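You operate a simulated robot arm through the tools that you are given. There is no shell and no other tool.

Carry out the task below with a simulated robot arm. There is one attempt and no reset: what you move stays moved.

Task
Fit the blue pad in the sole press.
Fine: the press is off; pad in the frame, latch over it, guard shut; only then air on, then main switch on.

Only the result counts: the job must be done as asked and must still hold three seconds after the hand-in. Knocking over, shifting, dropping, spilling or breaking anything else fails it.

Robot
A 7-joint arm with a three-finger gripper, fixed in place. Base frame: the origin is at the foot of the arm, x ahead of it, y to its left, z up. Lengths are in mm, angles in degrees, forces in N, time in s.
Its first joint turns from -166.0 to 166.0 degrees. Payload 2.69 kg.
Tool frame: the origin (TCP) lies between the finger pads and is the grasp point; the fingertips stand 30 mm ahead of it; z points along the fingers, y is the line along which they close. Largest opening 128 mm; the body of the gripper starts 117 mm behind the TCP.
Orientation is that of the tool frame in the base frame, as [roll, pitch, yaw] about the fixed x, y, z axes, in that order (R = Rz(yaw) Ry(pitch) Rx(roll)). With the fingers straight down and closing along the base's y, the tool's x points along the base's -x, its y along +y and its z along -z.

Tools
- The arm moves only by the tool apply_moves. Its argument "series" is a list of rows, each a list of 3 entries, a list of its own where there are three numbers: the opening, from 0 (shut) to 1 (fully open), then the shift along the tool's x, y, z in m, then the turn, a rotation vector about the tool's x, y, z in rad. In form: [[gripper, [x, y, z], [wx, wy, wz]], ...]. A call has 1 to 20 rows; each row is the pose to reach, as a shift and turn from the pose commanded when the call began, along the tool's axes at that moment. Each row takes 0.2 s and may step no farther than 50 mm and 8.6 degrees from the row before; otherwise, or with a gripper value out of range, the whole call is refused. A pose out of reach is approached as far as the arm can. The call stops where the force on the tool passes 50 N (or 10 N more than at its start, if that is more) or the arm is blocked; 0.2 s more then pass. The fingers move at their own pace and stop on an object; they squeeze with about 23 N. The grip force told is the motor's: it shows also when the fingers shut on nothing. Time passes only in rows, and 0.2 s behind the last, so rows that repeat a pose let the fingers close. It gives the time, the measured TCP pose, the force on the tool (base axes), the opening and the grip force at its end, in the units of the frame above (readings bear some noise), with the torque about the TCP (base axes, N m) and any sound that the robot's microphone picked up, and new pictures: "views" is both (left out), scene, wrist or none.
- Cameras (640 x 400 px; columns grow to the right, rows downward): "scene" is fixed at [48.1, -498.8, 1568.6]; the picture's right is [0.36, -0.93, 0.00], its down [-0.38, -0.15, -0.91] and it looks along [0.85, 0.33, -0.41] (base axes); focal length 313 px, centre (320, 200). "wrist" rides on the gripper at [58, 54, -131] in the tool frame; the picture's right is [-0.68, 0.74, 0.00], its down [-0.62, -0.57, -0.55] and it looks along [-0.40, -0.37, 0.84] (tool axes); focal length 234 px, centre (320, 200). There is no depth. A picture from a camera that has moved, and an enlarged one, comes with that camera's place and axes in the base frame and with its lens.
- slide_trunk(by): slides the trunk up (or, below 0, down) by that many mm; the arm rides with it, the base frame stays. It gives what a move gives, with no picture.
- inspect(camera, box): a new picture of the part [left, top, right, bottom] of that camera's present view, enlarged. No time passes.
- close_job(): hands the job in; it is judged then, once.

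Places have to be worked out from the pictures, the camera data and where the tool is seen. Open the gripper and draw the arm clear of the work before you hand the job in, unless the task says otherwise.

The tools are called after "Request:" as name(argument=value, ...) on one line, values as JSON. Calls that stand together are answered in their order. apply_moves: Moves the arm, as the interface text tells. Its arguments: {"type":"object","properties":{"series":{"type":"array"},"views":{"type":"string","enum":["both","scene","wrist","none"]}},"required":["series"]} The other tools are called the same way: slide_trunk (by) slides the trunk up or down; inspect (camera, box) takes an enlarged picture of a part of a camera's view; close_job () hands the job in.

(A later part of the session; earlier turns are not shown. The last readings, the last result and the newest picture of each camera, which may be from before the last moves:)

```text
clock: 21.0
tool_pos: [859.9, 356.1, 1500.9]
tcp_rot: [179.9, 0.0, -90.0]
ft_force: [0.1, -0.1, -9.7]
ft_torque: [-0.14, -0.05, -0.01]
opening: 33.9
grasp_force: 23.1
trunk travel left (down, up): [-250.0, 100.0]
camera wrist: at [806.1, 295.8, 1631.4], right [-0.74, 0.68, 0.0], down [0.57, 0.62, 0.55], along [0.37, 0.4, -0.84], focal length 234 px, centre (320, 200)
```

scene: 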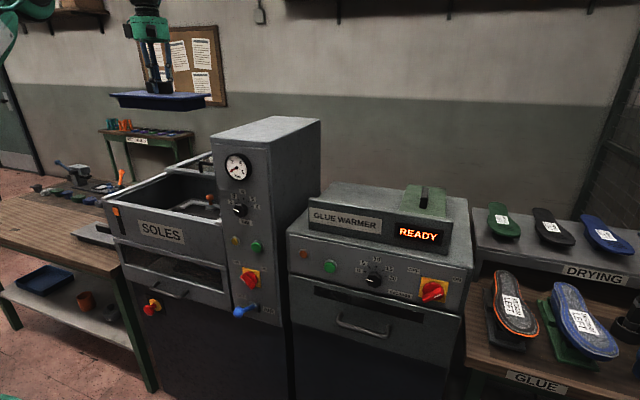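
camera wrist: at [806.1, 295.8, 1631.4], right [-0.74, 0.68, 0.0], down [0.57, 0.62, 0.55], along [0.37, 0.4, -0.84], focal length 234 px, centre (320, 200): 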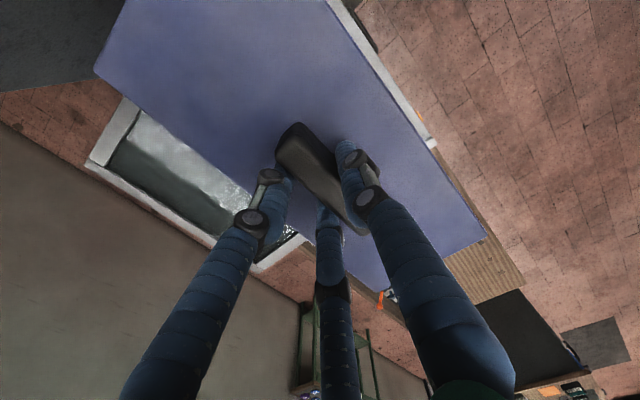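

I'll zoom on the wrist and scene views to check how squarely the pad hangs and how deep its plug is before lowering.

Request:
inspect(camera="wrist", box=[330, 180, 530, 305])

Request:
inspect(camera="wrist", box=[60, 0, 260, 125])

Request:
inspect(camera="wrist", box=[280, 0, 480, 125])

Request:
inspect(camera="scene", box=[90, 40, 230, 127])

```text
3.20 times, centred on (430, 242) of wrist
camera zoom: at [806.1, 295.8, 1631.4], right [-0.74, 0.68, 0.0], down [0.57, 0.62, 0.55], along [0.37, 0.4, -0.84], focal length 749 px, centre (-32, 64)
```

zoom: 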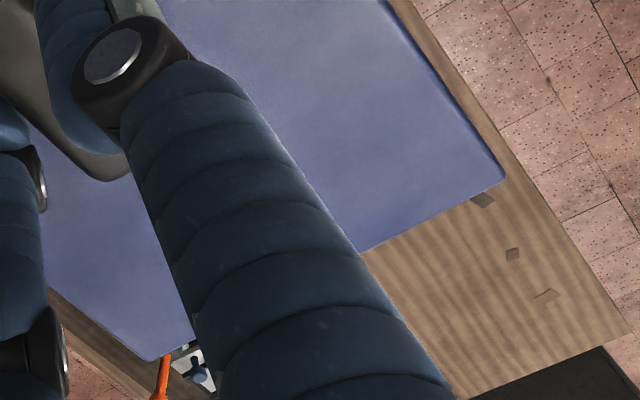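

```text
3.20 times, centred on (160, 62) of wrist
camera zoom: at [806.1, 295.8, 1631.4], right [-0.74, 0.68, 0.0], down [0.57, 0.62, 0.55], along [0.37, 0.4, -0.84], focal length 749 px, centre (832, 640)
```

zoom: 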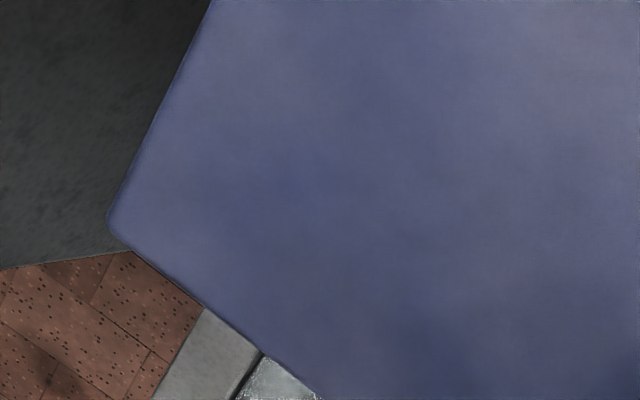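

```text
3.20 times, centred on (380, 62) of wrist
camera zoom: at [806.1, 295.8, 1631.4], right [-0.74, 0.68, 0.0], down [0.57, 0.62, 0.55], along [0.37, 0.4, -0.84], focal length 749 px, centre (128, 640)
```

zoom: 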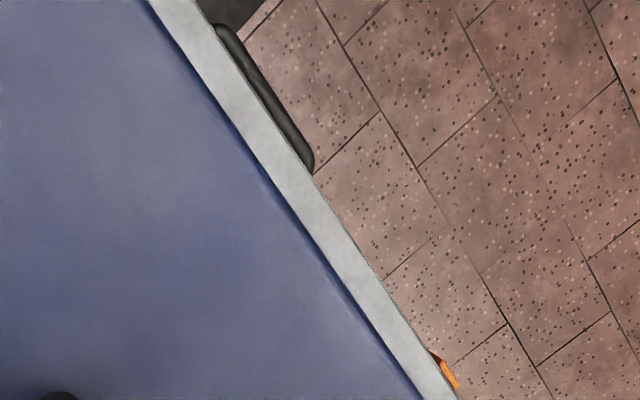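

```text
4.57 times, centred on (160, 84) of scene
camera zoom: at [48.1, -498.8, 1568.6], right [0.36, -0.93, 0.0], down [-0.38, -0.15, -0.91], along [0.85, 0.33, -0.41], focal length 1430 px, centre (1051, 733)
```

zoom: 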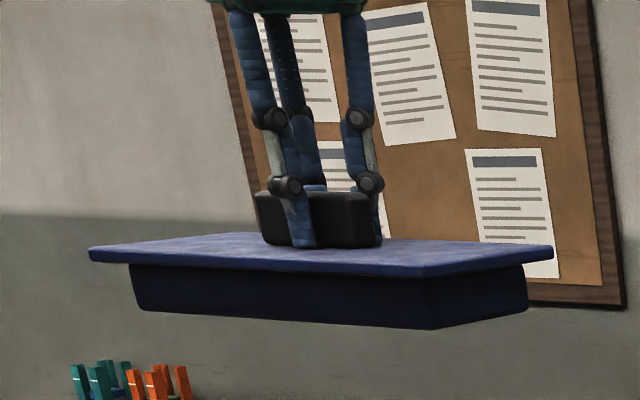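

The long edge is parallel to y, and the pad's centre sits about 7 mm toward −x and 5.7 mm toward +y of the TCP. The hand is a centric three-finger type, which explains the offset. I'll correct for it and lower to TCP z≈1140, with the plug still about 65 mm above the frame.

Request:
apply_moves(series=[[0, [0.0057, -0.007, 0.03], [0, 0, 0]], [0, [0.0057, -0.007, 0.07], [0, 0, 0]], [0, [0.0057, -0.007, 0.11], [0, 0, 0]], [0, [0.0057, -0.007, 0.15], [0, 0, 0]], [0, [0.0057, -0.007, 0.19], [0, 0, 0]], [0, [0.0057, -0.007, 0.23], [0, 0, 0]], [0, [0.0057, -0.007, 0.27], [0, 0, 0]], [0, [0.0057, -0.007, 0.31], [0, 0, 0]], [0, [0.0057, -0.007, 0.34], [0, 0, 0]], [0, [0.0057, -0.007, 0.36], [0, 0, 0]], [0, [0.0057, -0.007, 0.36], [0, 0, 0]]])

Request:
inspect(camera="wrist", box=[330, 100, 570, 250])

Request:
inspect(camera="wrist", box=[60, 0, 300, 150])

Request:
inspect(camera="wrist", box=[140, 120, 400, 300])

Request:
inspect(camera="scene", box=[100, 120, 250, 220])

```text
clock: 23.4
tool_pos: [868.6, 348.8, 1140.0]
tcp_rot: [-180.0, -0.1, -89.9]
ft_force: [0.0, 0.7, -8.6]
ft_torque: [-0.06, -0.04, 0.01]
opening: 34.0
grasp_force: 22.5
trunk travel left (down, up): [-250.0, 100.0]
camera wrist: at [814.4, 289.6, 1270.6], right [-0.74, 0.68, 0.0], down [0.57, 0.62, 0.55], along [0.37, 0.4, -0.84], focal length 234 px, centre (320, 200)
```

scene: 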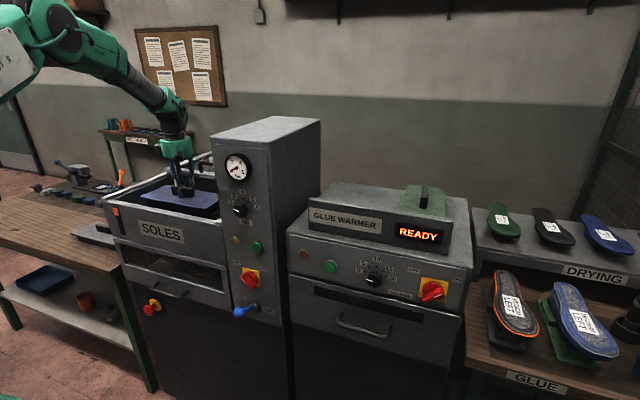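
wrist: 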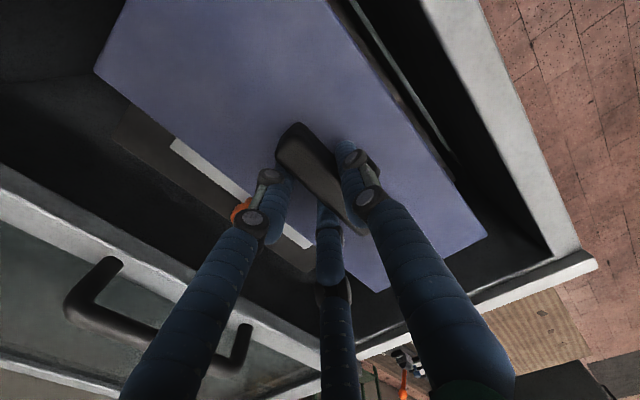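

```text
2.67 times, centred on (450, 175) of wrist
camera zoom: at [814.4, 289.6, 1270.6], right [-0.74, 0.68, 0.0], down [0.57, 0.62, 0.55], along [0.37, 0.4, -0.84], focal length 624 px, centre (-27, 267)
```

zoom: 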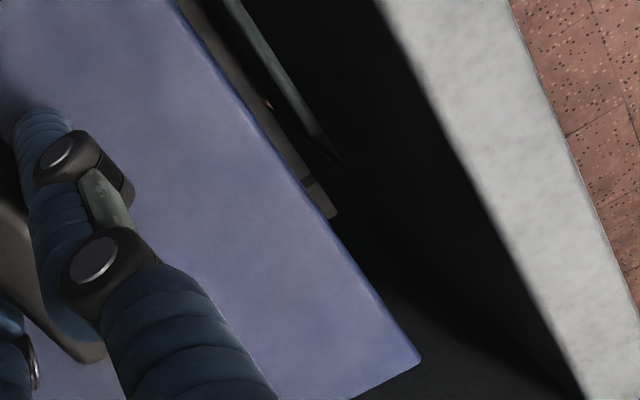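

```text
2.67 times, centred on (180, 75) of wrist
camera zoom: at [814.4, 289.6, 1270.6], right [-0.74, 0.68, 0.0], down [0.57, 0.62, 0.55], along [0.37, 0.4, -0.84], focal length 624 px, centre (693, 533)
```

zoom: 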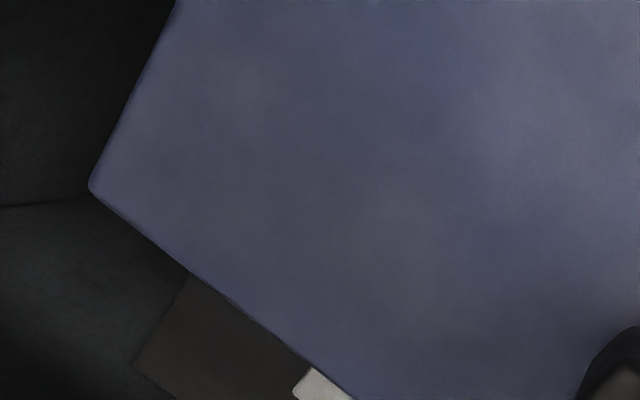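

```text
2.22 times, centred on (270, 210) of wrist
camera zoom: at [814.4, 289.6, 1270.6], right [-0.74, 0.68, 0.0], down [0.57, 0.62, 0.55], along [0.37, 0.4, -0.84], focal length 520 px, centre (431, 178)
```

zoom: 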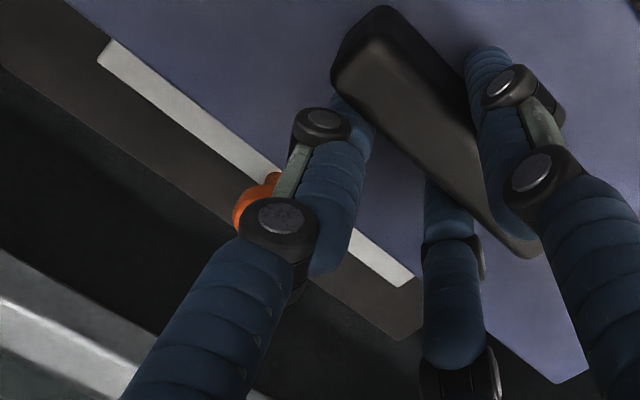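

```text
4.00 times, centred on (175, 170) of scene
camera zoom: at [48.1, -498.8, 1568.6], right [0.36, -0.93, 0.0], down [-0.38, -0.15, -0.91], along [0.85, 0.33, -0.41], focal length 1252 px, centre (900, 320)
```

zoom: 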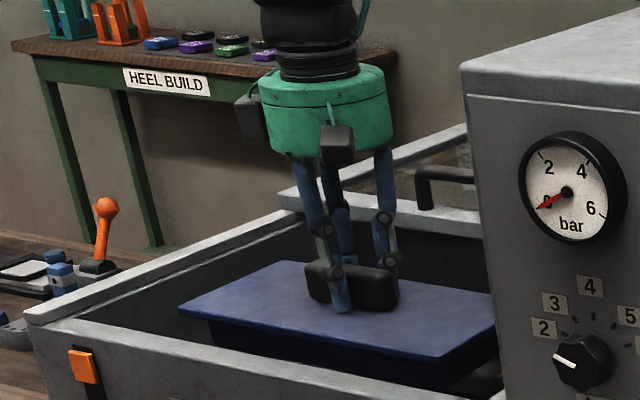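

In this view the flange centre is about (862,354), and the frame opening centre is about (863,355). The frame outline is y 188–520 with its front edge at x≈782 and top z≈998. I'll trim by 1 mm and lower in small steps, watching the force.

Request:
apply_moves(series=[[0, [-0.001, -0.001, 0.02], [0, 0, 0]], [0, [-0.001, -0.001, 0.04], [0, 0, 0]], [0, [-0.001, -0.001, 0.055], [0, 0, 0]], [0, [-0.001, -0.001, 0.065], [0, 0, 0]], [0, [-0.001, -0.001, 0.073], [0, 0, 0]], [0, [-0.001, -0.001, 0.073], [0, 0, 0]]])

Request:
inspect(camera="wrist", box=[330, 80, 570, 230])

Request:
inspect(camera="scene", box=[120, 150, 240, 230])

```text
clock: 24.8
tool_pos: [866.9, 350.3, 1067.0]
tcp_rot: [-180.0, 0.1, -90.0]
ft_force: [-0.3, -0.5, -8.5]
ft_torque: [-0.04, -0.05, -0.01]
opening: 33.8
grasp_force: 23.2
trunk travel left (down, up): [-250.0, 100.0]
camera wrist: at [814.8, 291.7, 1197.9], right [-0.74, 0.68, 0.0], down [0.57, 0.62, 0.55], along [0.37, 0.4, -0.84], focal length 234 px, centre (320, 200)
```

scene: 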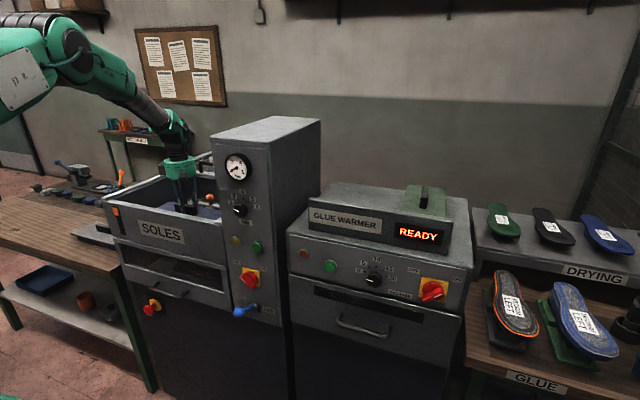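
wrist: 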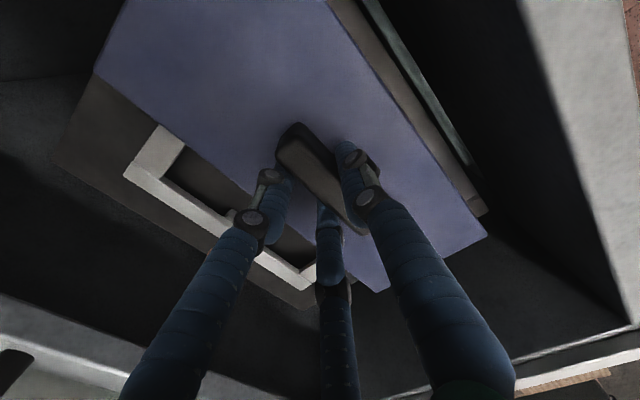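

```text
2.67 times, centred on (450, 155) of wrist
camera zoom: at [814.8, 291.7, 1197.9], right [-0.74, 0.68, 0.0], down [0.57, 0.62, 0.55], along [0.37, 0.4, -0.84], focal length 624 px, centre (-27, 320)
```

zoom: 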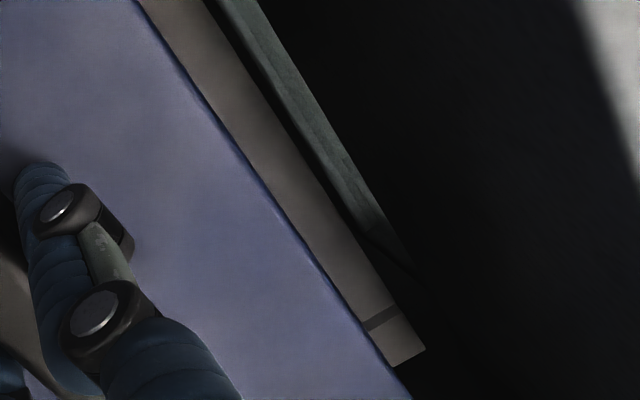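

```text
5.00 times, centred on (180, 190) of scene
camera zoom: at [48.1, -498.8, 1568.6], right [0.36, -0.93, 0.0], down [-0.38, -0.15, -0.91], along [0.85, 0.33, -0.41], focal length 1564 px, centre (1020, 250)
```

zoom: 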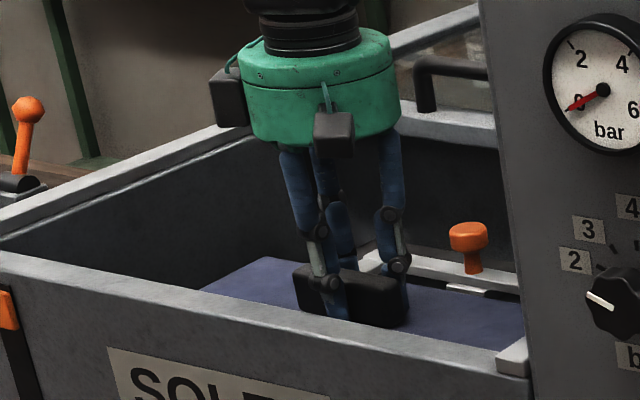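

No contact yet at TCP z=1067, and the frame's front-left corner triangulates consistently at (781.5,519.4,998). I'll keep lowering in small steps toward seating at TCP z≈1040.

Request:
apply_moves(series=[[0, [0, 0, 0.005], [0, 0, 0]], [0, [0, 0, 0.01], [0, 0, 0]], [0, [0, 0, 0.014], [0, 0, 0]], [0, [0, 0, 0.018], [0, 0, 0]], [0, [0, 0, 0.021], [0, 0, 0]], [0, [0, 0, 0.021], [0, 0, 0]]])

Request:
inspect(camera="wrist", box=[330, 80, 570, 230])

Request:
inspect(camera="wrist", box=[30, 20, 350, 300])

```text
clock: 26.2
tool_pos: [868.7, 351.4, 1045.8]
tcp_rot: [-179.9, 0.0, -90.0]
ft_force: [-0.3, 0.3, -9.1]
ft_torque: [-0.08, -0.06, -0.01]
opening: 33.7
grasp_force: 23.1
trunk travel left (down, up): [-250.0, 100.0]
camera wrist: at [814.6, 291.7, 1177.2], right [-0.74, 0.68, 0.0], down [0.57, 0.62, 0.55], along [0.37, 0.4, -0.84], focal length 234 px, centre (320, 200)
```

scene: 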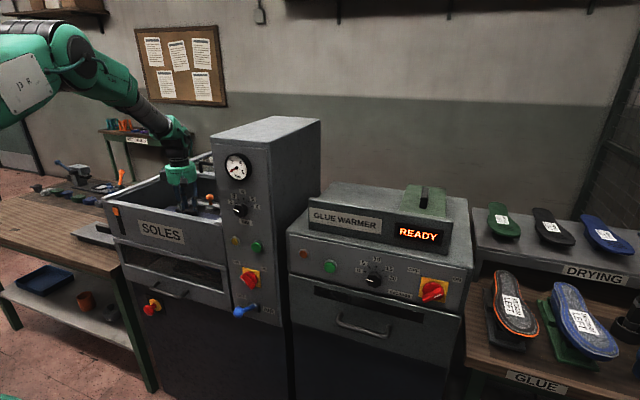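
wrist: 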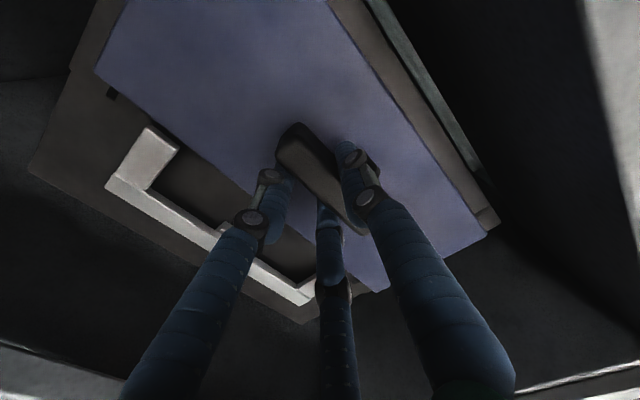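

```text
2.67 times, centred on (450, 155) of wrist
camera zoom: at [814.6, 291.7, 1177.2], right [-0.74, 0.68, 0.0], down [0.57, 0.62, 0.55], along [0.37, 0.4, -0.84], focal length 624 px, centre (-27, 320)
```

zoom: 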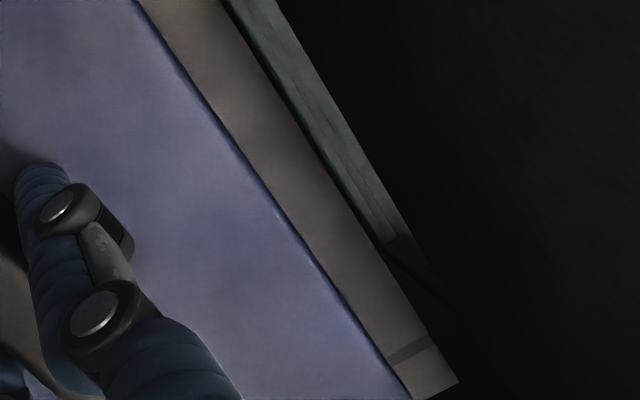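

```text
1.43 times, centred on (190, 160) of wrist
camera zoom: at [814.6, 291.7, 1177.2], right [-0.74, 0.68, 0.0], down [0.57, 0.62, 0.55], along [0.37, 0.4, -0.84], focal length 334 px, centre (506, 257)
```

zoom: 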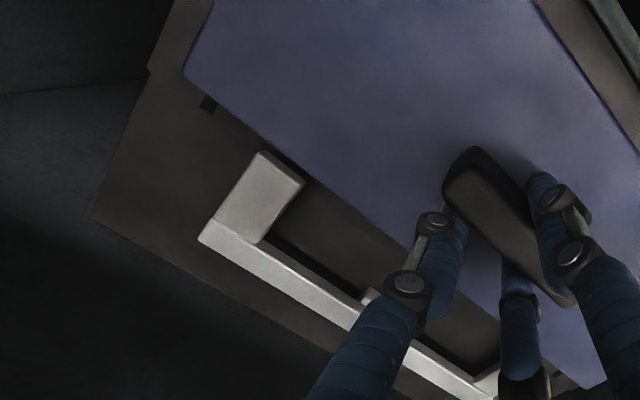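

The plug is inside the opening with no side force, so only a few mm are left. I'll ease down 7 mm in small steps until contact shows.

Request:
apply_moves(series=[[0, [0, 0, 0.002], [0, 0, 0]], [0, [0, 0, 0.004], [0, 0, 0]], [0, [0, 0, 0.0055], [0, 0, 0]], [0, [0, 0, 0.007], [0, 0, 0]], [0, [0, 0, 0.007], [0, 0, 0]]], views="wrist")

```text
clock: 27.4
tool_pos: [869.3, 350.5, 1039.9]
tcp_rot: [179.9, -0.1, -90.0]
ft_force: [-0.1, -0.7, -8.2]
ft_torque: [-0.04, -0.05, -0.01]
opening: 33.8
grasp_force: 23.0
trunk travel left (down, up): [-250.0, 100.0]
camera wrist: at [815.6, 290.9, 1170.3], right [-0.74, 0.68, 0.0], down [0.57, 0.62, 0.55], along [0.37, 0.4, -0.84], focal length 234 px, centre (320, 200)
```

wrist: 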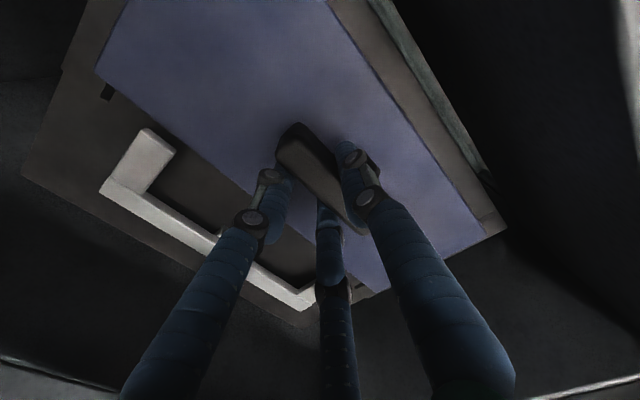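

There's still no contact at TCP z≈1040, so I'll continue down in 2 mm steps.

Request:
apply_moves(series=[[0, [0, 0, 0.002], [0, 0, 0]], [0, [0, 0, 0.004], [0, 0, 0]], [0, [0, 0, 0.004], [0, 0, 0]]], views="none")

```text
clock: 28.2
tool_pos: [869.3, 351.0, 1035.5]
tcp_rot: [-179.9, 0.1, -90.0]
ft_force: [0.0, -3.0, -1.7]
ft_torque: [-0.07, 0.02, 0.1]
opening: 33.5
grasp_force: 23.2
trunk travel left (down, up): [-250.0, 100.0]
```

Contact: the load dropped from 8.5 N to 1.7 N, so the pad is resting on the frame. I'll press about 1 mm more and view from both cameras.

Request:
apply_moves(series=[[0, [0, 0, 0.001], [0, 0, 0]], [0, [0, 0, 0.001], [0, 0, 0]]])

Request:
inspect(camera="wrist", box=[330, 80, 570, 230])

Request:
inspect(camera="scene", box=[120, 150, 240, 230])

```text
clock: 28.8
tool_pos: [870.4, 350.5, 1036.0]
tcp_rot: [-179.9, -0.1, -90.0]
ft_force: [0.7, -4.3, 7.9]
ft_torque: [-0.24, 0.0, 0.08]
opening: 33.7
grasp_force: 23.1
trunk travel left (down, up): [-250.0, 100.0]
camera wrist: at [815.6, 290.9, 1166.8], right [-0.74, 0.68, 0.0], down [0.56, 0.62, 0.55], along [0.37, 0.4, -0.84], focal length 234 px, centre (320, 200)
```

scene: 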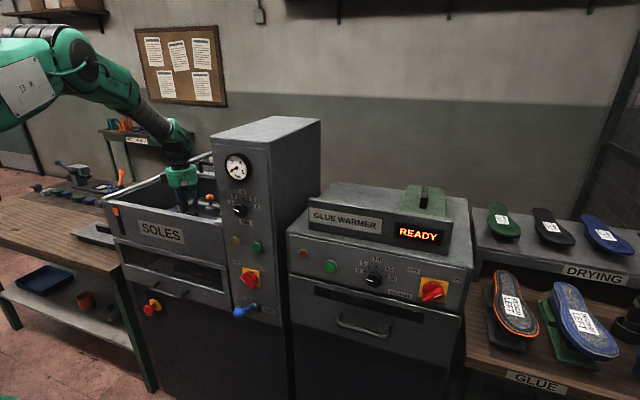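
wrist: 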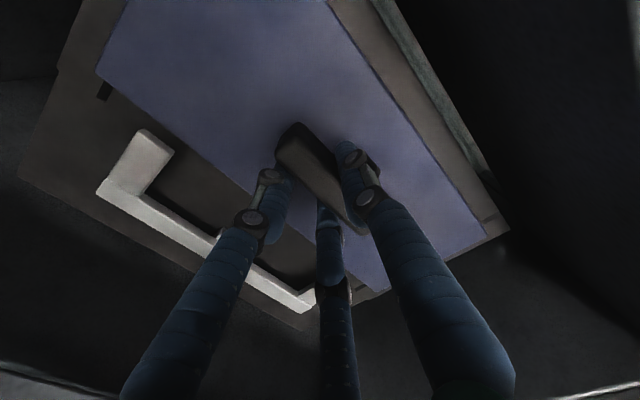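

```text
2.67 times, centred on (450, 155) of wrist
camera zoom: at [815.6, 290.9, 1166.8], right [-0.74, 0.68, 0.0], down [0.56, 0.62, 0.55], along [0.37, 0.4, -0.84], focal length 624 px, centre (-27, 320)
```

zoom: 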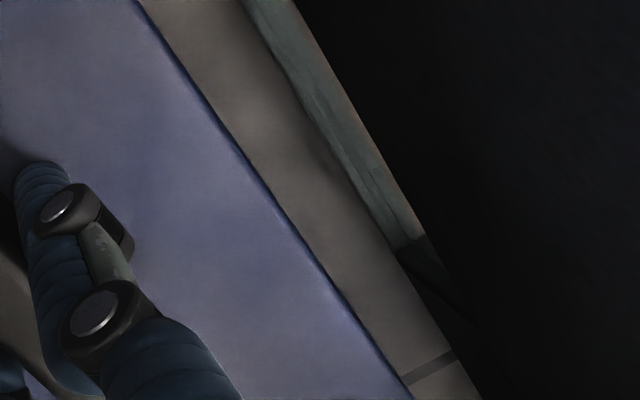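

```text
5.00 times, centred on (180, 190) of scene
camera zoom: at [48.1, -498.8, 1568.6], right [0.36, -0.93, 0.0], down [-0.38, -0.15, -0.91], along [0.85, 0.33, -0.41], focal length 1564 px, centre (1020, 250)
```

zoom: 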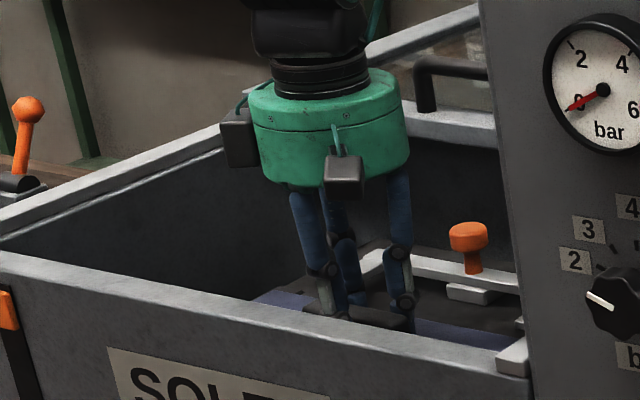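

The upward reaction is now 8 N, so the pad is seated. I'll open partly, rise 120 mm, and check how it lies.

Request:
apply_moves(series=[[0.4, [0, 0, 0], [0, 0, 0]], [0.6, [0, 0, 0], [0, 0, 0]], [0.6, [0, 0, 0], [0, 0, 0]], [0.6, [0, 0, -0.03], [0, 0, 0]], [0.6, [0, 0, -0.06], [0, 0, 0]], [0.6, [0, 0, -0.1], [0, 0, 0]], [0.6, [0, 0, -0.14], [0, 0, 0]], [0.6, [0, 0, -0.14], [0, 0, 0]]])

Request:
inspect(camera="wrist", box=[100, 0, 500, 250])

Request:
inspect(camera="scene", box=[120, 150, 240, 230])

```text
clock: 30.6
tool_pos: [867.3, 350.3, 1175.7]
tcp_rot: [179.9, -0.1, -89.9]
ft_force: [0.1, -0.1, 0.2]
ft_torque: [0.02, -0.05, -0.02]
opening: 76.8
grasp_force: 0.0
trunk travel left (down, up): [-250.0, 100.0]
camera wrist: at [813.3, 290.2, 1307.2], right [-0.74, 0.68, 0.0], down [0.57, 0.62, 0.55], along [0.37, 0.4, -0.84], focal length 234 px, centre (320, 200)
```

scene: 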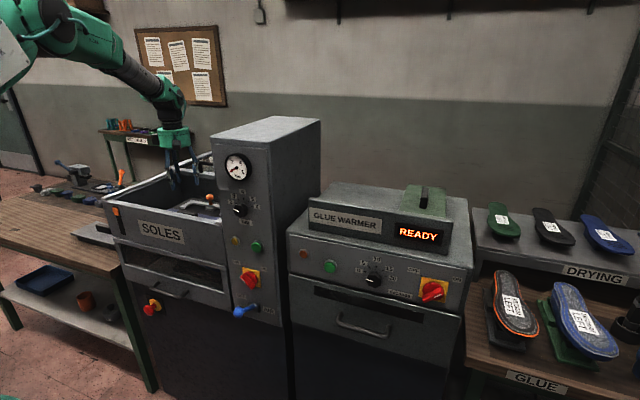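
wrist: 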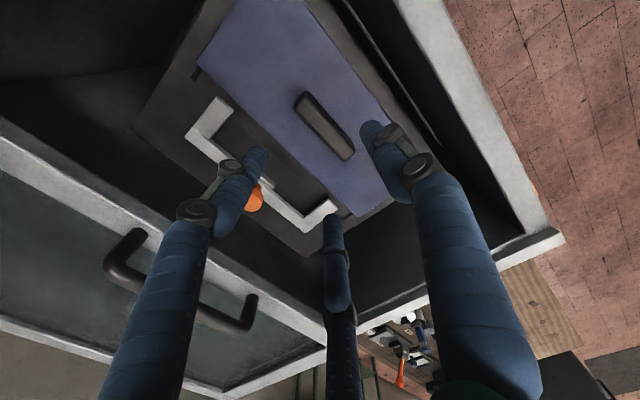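

```text
1.60 times, centred on (300, 125) of wrist
camera zoom: at [813.3, 290.2, 1307.2], right [-0.74, 0.68, 0.0], down [0.57, 0.62, 0.55], along [0.37, 0.4, -0.84], focal length 375 px, centre (352, 320)
```

zoom: 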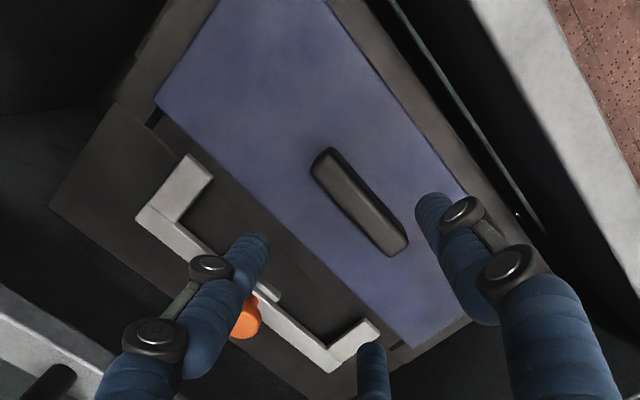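

```text
5.00 times, centred on (180, 190) of scene
camera zoom: at [48.1, -498.8, 1568.6], right [0.36, -0.93, 0.0], down [-0.38, -0.15, -0.91], along [0.85, 0.33, -0.41], focal length 1564 px, centre (1020, 250)
```

zoom: 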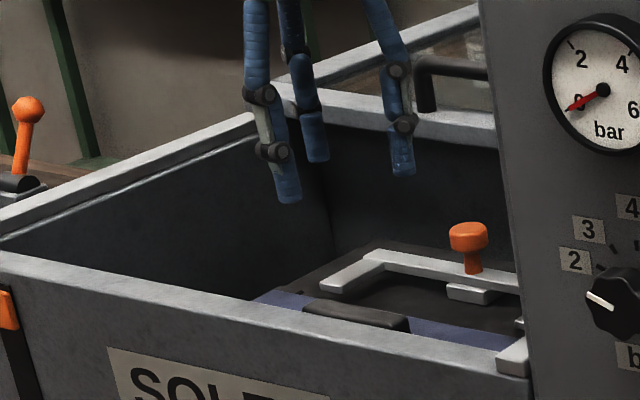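

The pad lies flat in the frame with even margins. The latch is a U-slide whose prongs end just behind the pad, so it should slide toward −x. Its knob is near (996,356,1042), and the guard's front edge overhangs at about x≈1015, z≈1135. I'll tilt the tool 30° so the fingers reach under the guard edge, and look from there.

Request:
apply_moves(series=[[0.6, [-0.001, -0.015, 0.0], [0.105, 0, 0]], [0.6, [-0.002, -0.03, 0.0], [0.21, 0, 0]], [0.6, [-0.003, -0.045, 0.008], [0.315, 0, 0]], [0.6, [-0.004, -0.06, 0.016], [0.42, 0, 0]], [0.6, [-0.0047, -0.071, 0.0244], [0.5236, 0, 0]], [0.6, [-0.0047, -0.071, 0.0244], [0.5236, 0, 0]]])

Request:
inspect(camera="wrist", box=[200, 60, 440, 210])

Request:
inspect(camera="scene", box=[120, 130, 240, 210])

```text
clock: 32.0
tool_pos: [940.2, 355.1, 1150.4]
tcp_rot: [-149.9, 0.0, -90.1]
ft_force: [0.4, -0.2, -0.9]
ft_torque: [0.03, 0.0, 0.01]
opening: 76.7
grasp_force: 0.1
trunk travel left (down, up): [-250.0, 100.0]
camera wrist: at [827.5, 295.6, 1237.0], right [-0.64, 0.68, -0.37], down [0.21, 0.62, 0.76], along [0.74, 0.4, -0.54], focal length 234 px, centre (320, 200)
```

scene: 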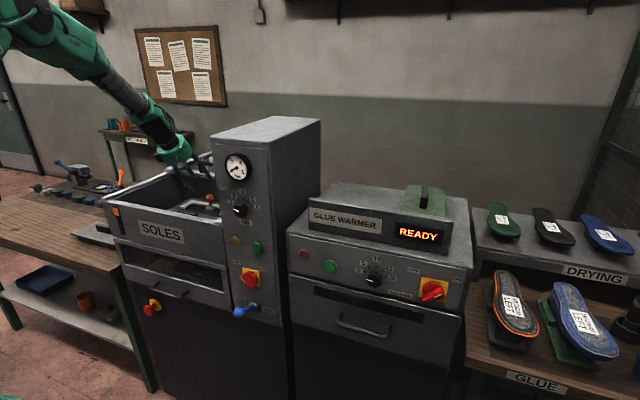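
wrist: 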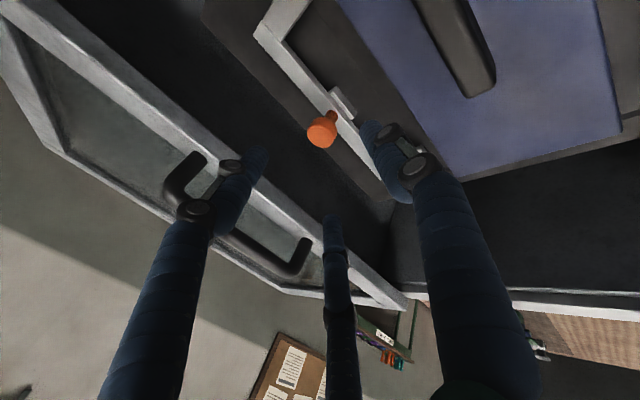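

```text
2.67 times, centred on (320, 135) of wrist
camera zoom: at [827.5, 295.6, 1237.0], right [-0.64, 0.68, -0.37], down [0.21, 0.62, 0.76], along [0.74, 0.4, -0.54], focal length 624 px, centre (320, 373)
```

zoom: 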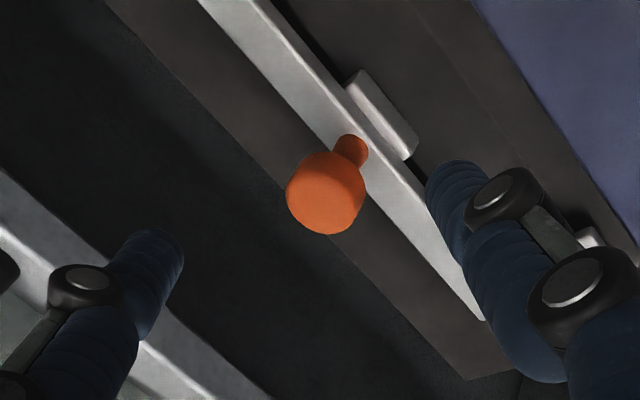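

```text
5.00 times, centred on (180, 170) of scene
camera zoom: at [48.1, -498.8, 1568.6], right [0.36, -0.93, 0.0], down [-0.38, -0.15, -0.91], along [0.85, 0.33, -0.41], focal length 1564 px, centre (1020, 350)
```

zoom: 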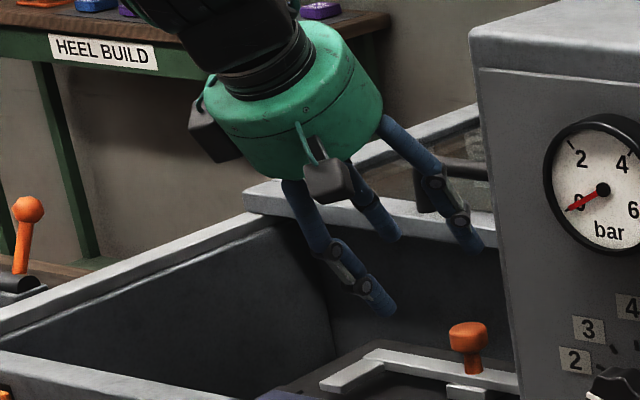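

From this tilted view the knob head (about 31 mm across) is at (1000,356,1040), with the bar top near z 1016. I'll narrow the fingers to 54 mm, advance 70 mm along the tool axis, and check centring.

Request:
apply_moves(series=[[0.42, [0, 0.0029, 0.0], [0, 0, 0]], [0.42, [0, 0.0029, 0.03], [0, 0, 0]], [0.42, [0, 0.0029, 0.055], [0, 0, 0]], [0.42, [0, 0.0029, 0.07], [0, 0, 0]], [0.42, [0, 0.0029, 0.07], [0, 0, 0]]])

Request:
inspect(camera="wrist", box=[200, 80, 440, 230])

Request:
inspect(camera="scene", box=[120, 130, 240, 210])

```text
clock: 33.2
tool_pos: [973.2, 356.3, 1087.2]
tcp_rot: [-150.1, 0.0, -90.1]
ft_force: [0.6, 0.0, 0.6]
ft_torque: [-0.02, 0.0, 0.02]
opening: 53.9
grasp_force: 0.0
trunk travel left (down, up): [-250.0, 100.0]
camera wrist: at [860.3, 296.5, 1174.0], right [-0.64, 0.68, -0.37], down [0.22, 0.62, 0.76], along [0.74, 0.4, -0.54], focal length 234 px, centre (320, 200)
```

scene: 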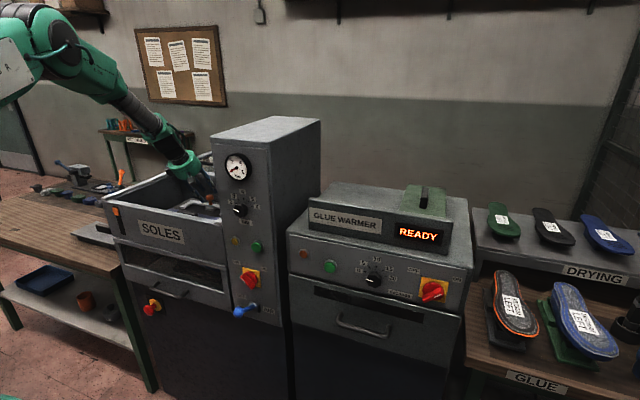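
wrist: 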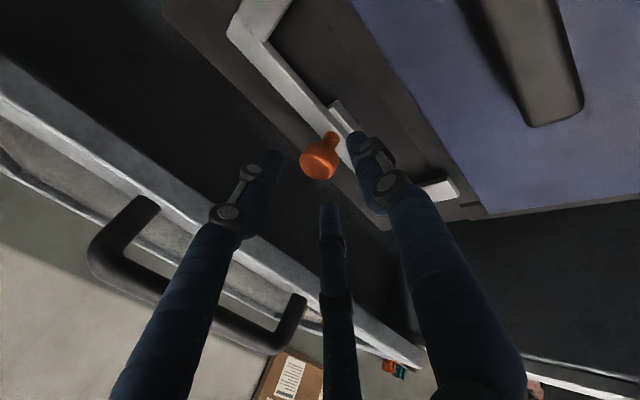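

```text
2.67 times, centred on (320, 155) of wrist
camera zoom: at [860.3, 296.5, 1174.0], right [-0.64, 0.68, -0.37], down [0.22, 0.62, 0.76], along [0.74, 0.4, -0.54], focal length 624 px, centre (320, 320)
```

zoom: 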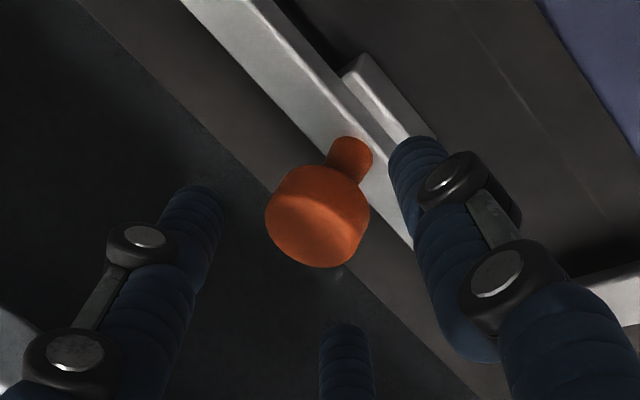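

```text
5.00 times, centred on (180, 170) of scene
camera zoom: at [48.1, -498.8, 1568.6], right [0.36, -0.93, 0.0], down [-0.38, -0.15, -0.91], along [0.85, 0.33, -0.41], focal length 1564 px, centre (1020, 350)
```

zoom: 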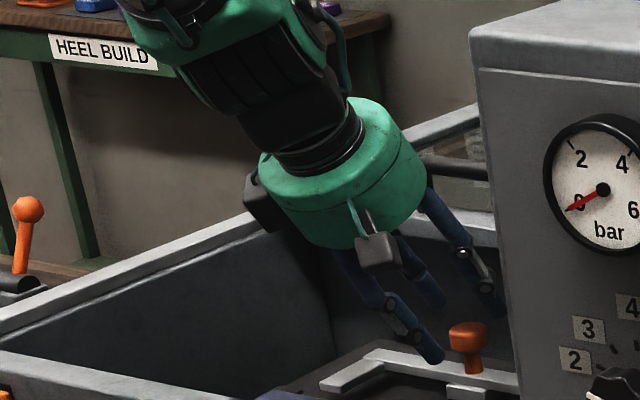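

The knob head centres at about (996.5,355,1045), almost exactly on the tool axis. I'll advance 26 mm more so the fingers surround the head without touching the bar, then close.

Request:
apply_moves(series=[[0.42, [0.001, 0.0005, 0.013], [0, 0, 0]], [0.42, [0.001, 0.0005, 0.026], [0, 0, 0]], [0.42, [0.001, 0.0005, 0.026], [0, 0, 0]], [0.1, [0.001, 0.0005, 0.026], [0, 0, 0]], [0.1, [0.001, 0.0005, 0.026], [0, 0, 0]]])

Request:
inspect(camera="wrist", box=[200, 80, 440, 230])

Request:
inspect(camera="scene", box=[120, 130, 240, 210])

```text
clock: 34.4
tool_pos: [984.9, 354.4, 1065.5]
tcp_rot: [-150.0, 0.0, -90.0]
ft_force: [0.3, 3.0, 3.2]
ft_torque: [0.08, 0.05, -0.06]
opening: 28.8
grasp_force: 44.8
trunk travel left (down, up): [-250.0, 100.0]
camera wrist: at [872.4, 295.4, 1151.8], right [-0.64, 0.68, -0.37], down [0.21, 0.62, 0.76], along [0.74, 0.4, -0.54], focal length 234 px, centre (320, 200)
```

scene: 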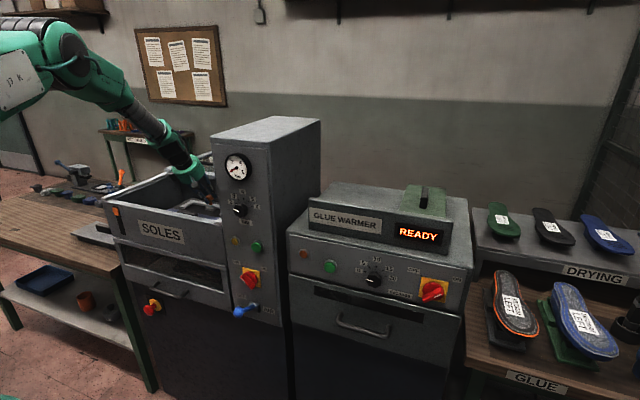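
wrist: 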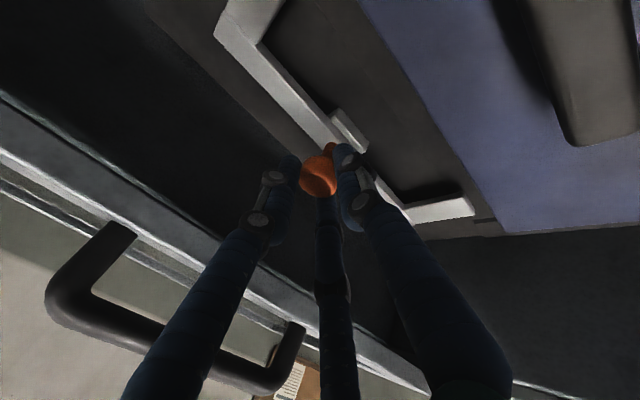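

```text
2.67 times, centred on (320, 155) of wrist
camera zoom: at [872.4, 295.4, 1151.8], right [-0.64, 0.68, -0.37], down [0.21, 0.62, 0.76], along [0.74, 0.4, -0.54], focal length 624 px, centre (320, 320)
```

zoom: 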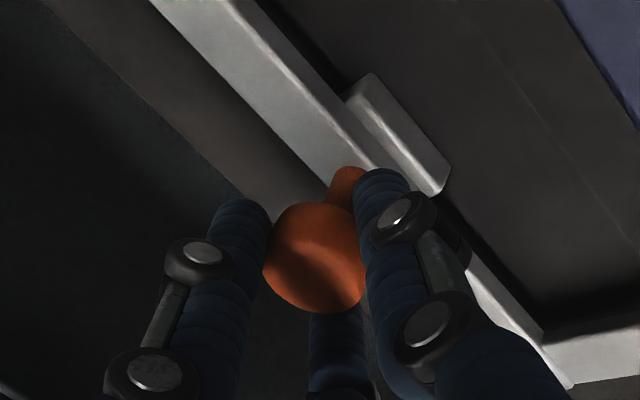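

```text
5.00 times, centred on (180, 170) of scene
camera zoom: at [48.1, -498.8, 1568.6], right [0.36, -0.93, 0.0], down [-0.38, -0.15, -0.91], along [0.85, 0.33, -0.41], focal length 1564 px, centre (1020, 350)
```

zoom: 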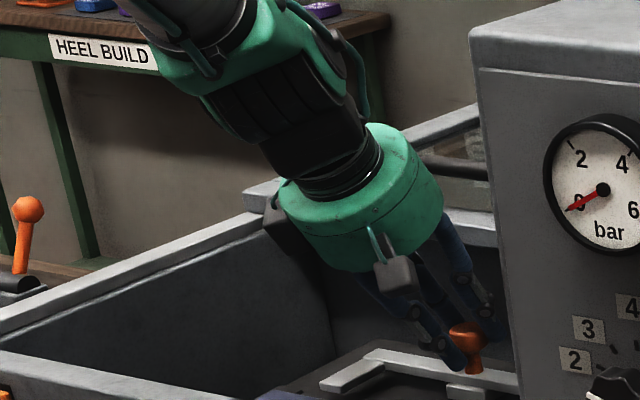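

The knob is gripped. I'll pull it toward −x in small steps and watch the force to see whether the latch slides.

Request:
apply_moves(series=[[0.1, [0, 0.00433, -0.0025], [0, 0, 0]], [0.1, [0, 0.00866, -0.005], [0, 0, 0]], [0.1, [0, 0.01299, -0.0075], [0, 0, 0]], [0.1, [0, 0.01299, -0.0075], [0, 0, 0]]])

Request:
inspect(camera="wrist", box=[200, 60, 440, 210])

```text
clock: 35.4
tool_pos: [969.8, 354.7, 1064.0]
tcp_rot: [-149.9, 0.0, -90.0]
ft_force: [-0.7, 3.4, 6.1]
ft_torque: [0.06, -0.43, -0.01]
opening: 28.7
grasp_force: 44.8
trunk travel left (down, up): [-250.0, 100.0]
camera wrist: at [857.0, 295.3, 1151.8], right [-0.64, 0.68, -0.37], down [0.21, 0.62, 0.76], along [0.74, 0.4, -0.54], focal length 234 px, centre (320, 200)
```

scene: 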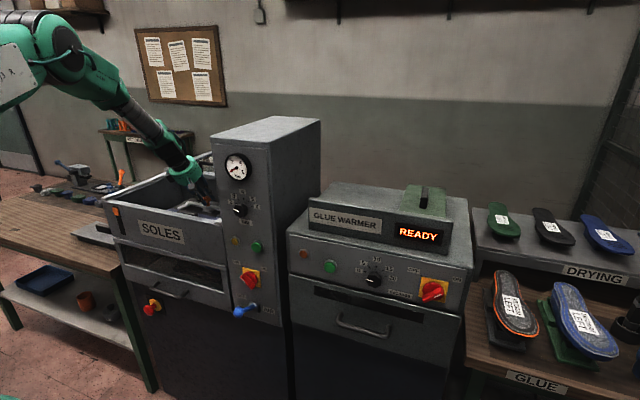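
wrist: 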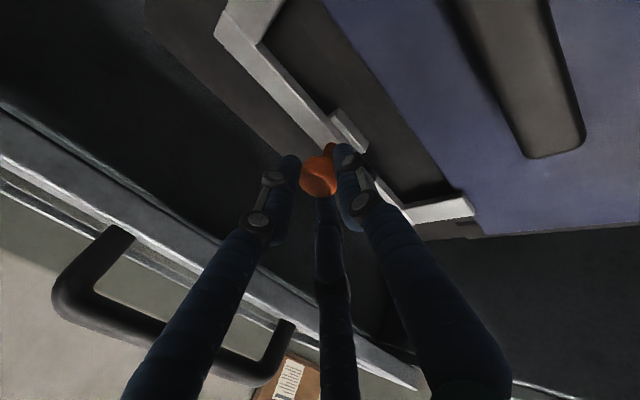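

```text
2.67 times, centred on (320, 135) of wrist
camera zoom: at [857.0, 295.3, 1151.8], right [-0.64, 0.68, -0.37], down [0.21, 0.62, 0.76], along [0.74, 0.4, -0.54], focal length 624 px, centre (320, 373)
```

zoom: 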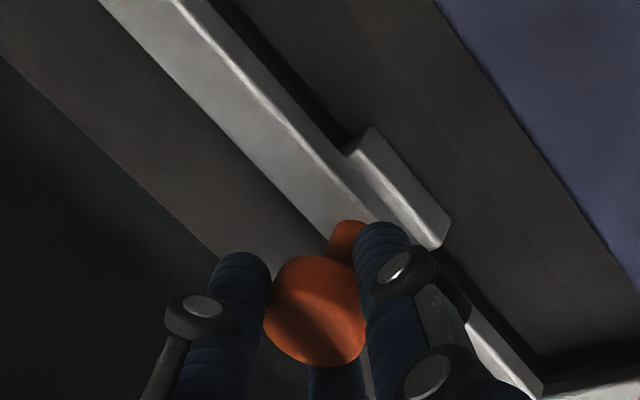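

The latch slides freely with about 6 N, and the whole U moved with the knob. The prongs are now reaching the pad, so I'll continue another 20 mm.

Request:
apply_moves(series=[[0.1, [0, 0.00433, -0.0025], [0, 0, 0]], [0.1, [0, 0.00866, -0.005], [0, 0, 0]], [0.1, [0, 0.01299, -0.0075], [0, 0, 0]], [0.1, [0, 0.01732, -0.01], [0, 0, 0]], [0.1, [0, 0.01732, -0.01], [0, 0, 0]]])

Request:
inspect(camera="wrist", box=[200, 0, 520, 200])

Request:
inspect(camera="scene", box=[120, 150, 240, 230])

```text
clock: 36.6
tool_pos: [954.1, 354.2, 1065.1]
tcp_rot: [-149.8, -0.1, -89.9]
ft_force: [39.5, 13.4, -6.4]
ft_torque: [0.03, -0.64, 0.21]
opening: 28.8
grasp_force: 45.0
trunk travel left (down, up): [-250.0, 100.0]
camera wrist: at [841.2, 295.2, 1152.0], right [-0.64, 0.68, -0.37], down [0.21, 0.62, 0.76], along [0.74, 0.4, -0.54], focal length 234 px, centre (320, 200)
```

scene: 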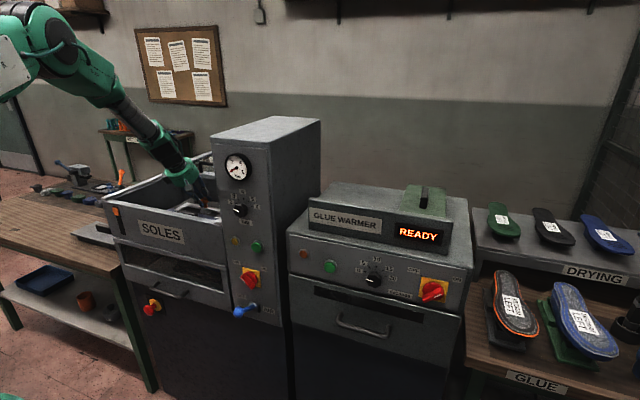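
wrist: 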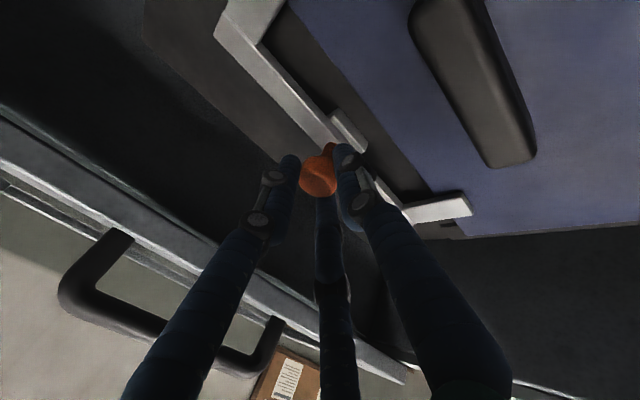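

```text
2.00 times, centred on (360, 100) of wrist
camera zoom: at [841.2, 295.2, 1152.0], right [-0.64, 0.68, -0.37], down [0.21, 0.62, 0.76], along [0.74, 0.4, -0.54], focal length 468 px, centre (240, 400)
```

zoom: 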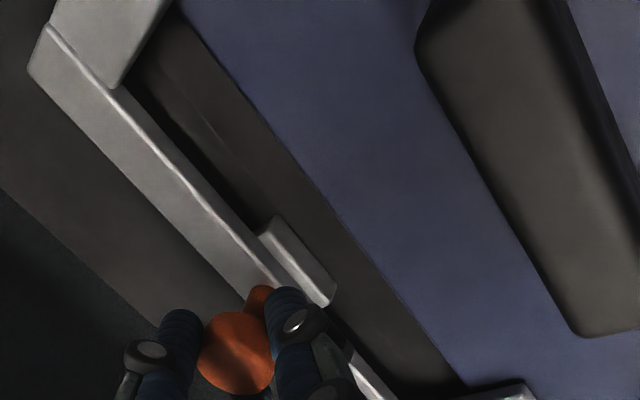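

```text
5.00 times, centred on (180, 190) of scene
camera zoom: at [48.1, -498.8, 1568.6], right [0.36, -0.93, 0.0], down [-0.38, -0.15, -0.91], along [0.85, 0.33, -0.41], focal length 1564 px, centre (1020, 250)
```

zoom: 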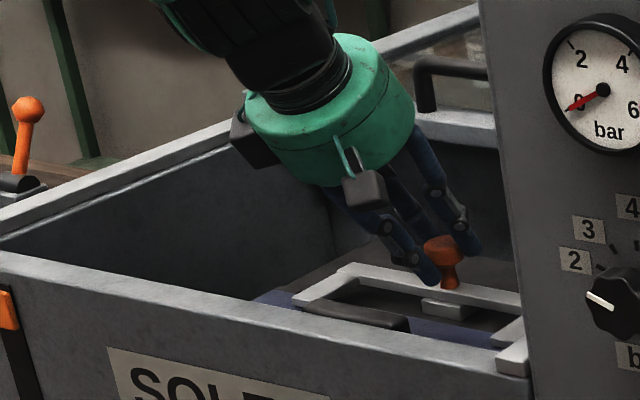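

The latch stopped after about 31 mm total with a 40 N reaction, and the prongs visibly lie over the pad's rear edge. I'll push slightly more to confirm it's a hard end stop.

Request:
apply_moves(series=[[0.1, [0, 0.001, -0.0006], [0, 0, 0]], [0.1, [0, 0.0022, -0.0012], [0, 0, 0]]], views="none")

```text
clock: 37.2
tool_pos: [946.8, 354.5, 1065.1]
tcp_rot: [-150.1, -0.1, -90.0]
ft_force: [2.6, 9.5, 7.7]
ft_torque: [0.24, 0.19, 0.29]
opening: 33.2
grasp_force: 15.0
trunk travel left (down, up): [-250.0, 100.0]
```

The force dropped and the hand moved 7 mm, so either a detent gave way or the grip slipped. I'll look.

Request:
inspect(camera="wrist", box=[200, 0, 520, 200])

Request:
inspect(camera="scene", box=[120, 150, 240, 230])

```text
2.00 times, centred on (360, 100) of wrist
camera zoom: at [834.3, 295.5, 1151.3], right [-0.64, 0.68, -0.37], down [0.22, 0.62, 0.76], along [0.74, 0.4, -0.54], focal length 468 px, centre (240, 400)
```

zoom: 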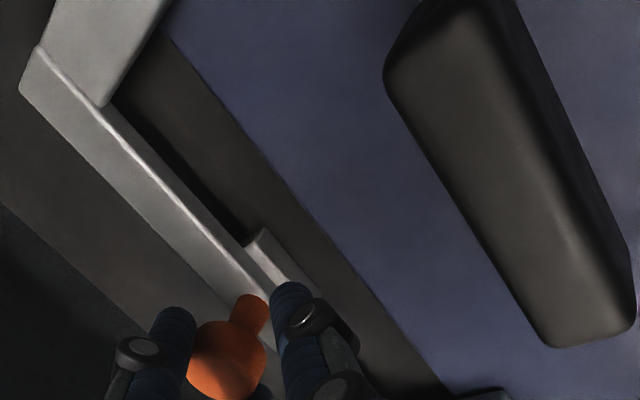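

```text
5.00 times, centred on (180, 190) of scene
camera zoom: at [48.1, -498.8, 1568.6], right [0.36, -0.93, 0.0], down [-0.38, -0.15, -0.91], along [0.85, 0.33, -0.41], focal length 1564 px, centre (1020, 250)
```

zoom: 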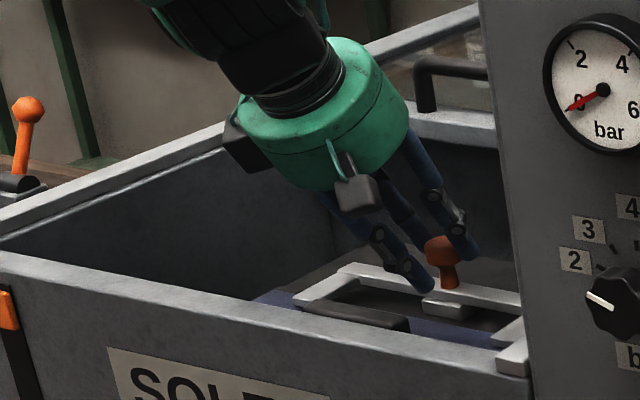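

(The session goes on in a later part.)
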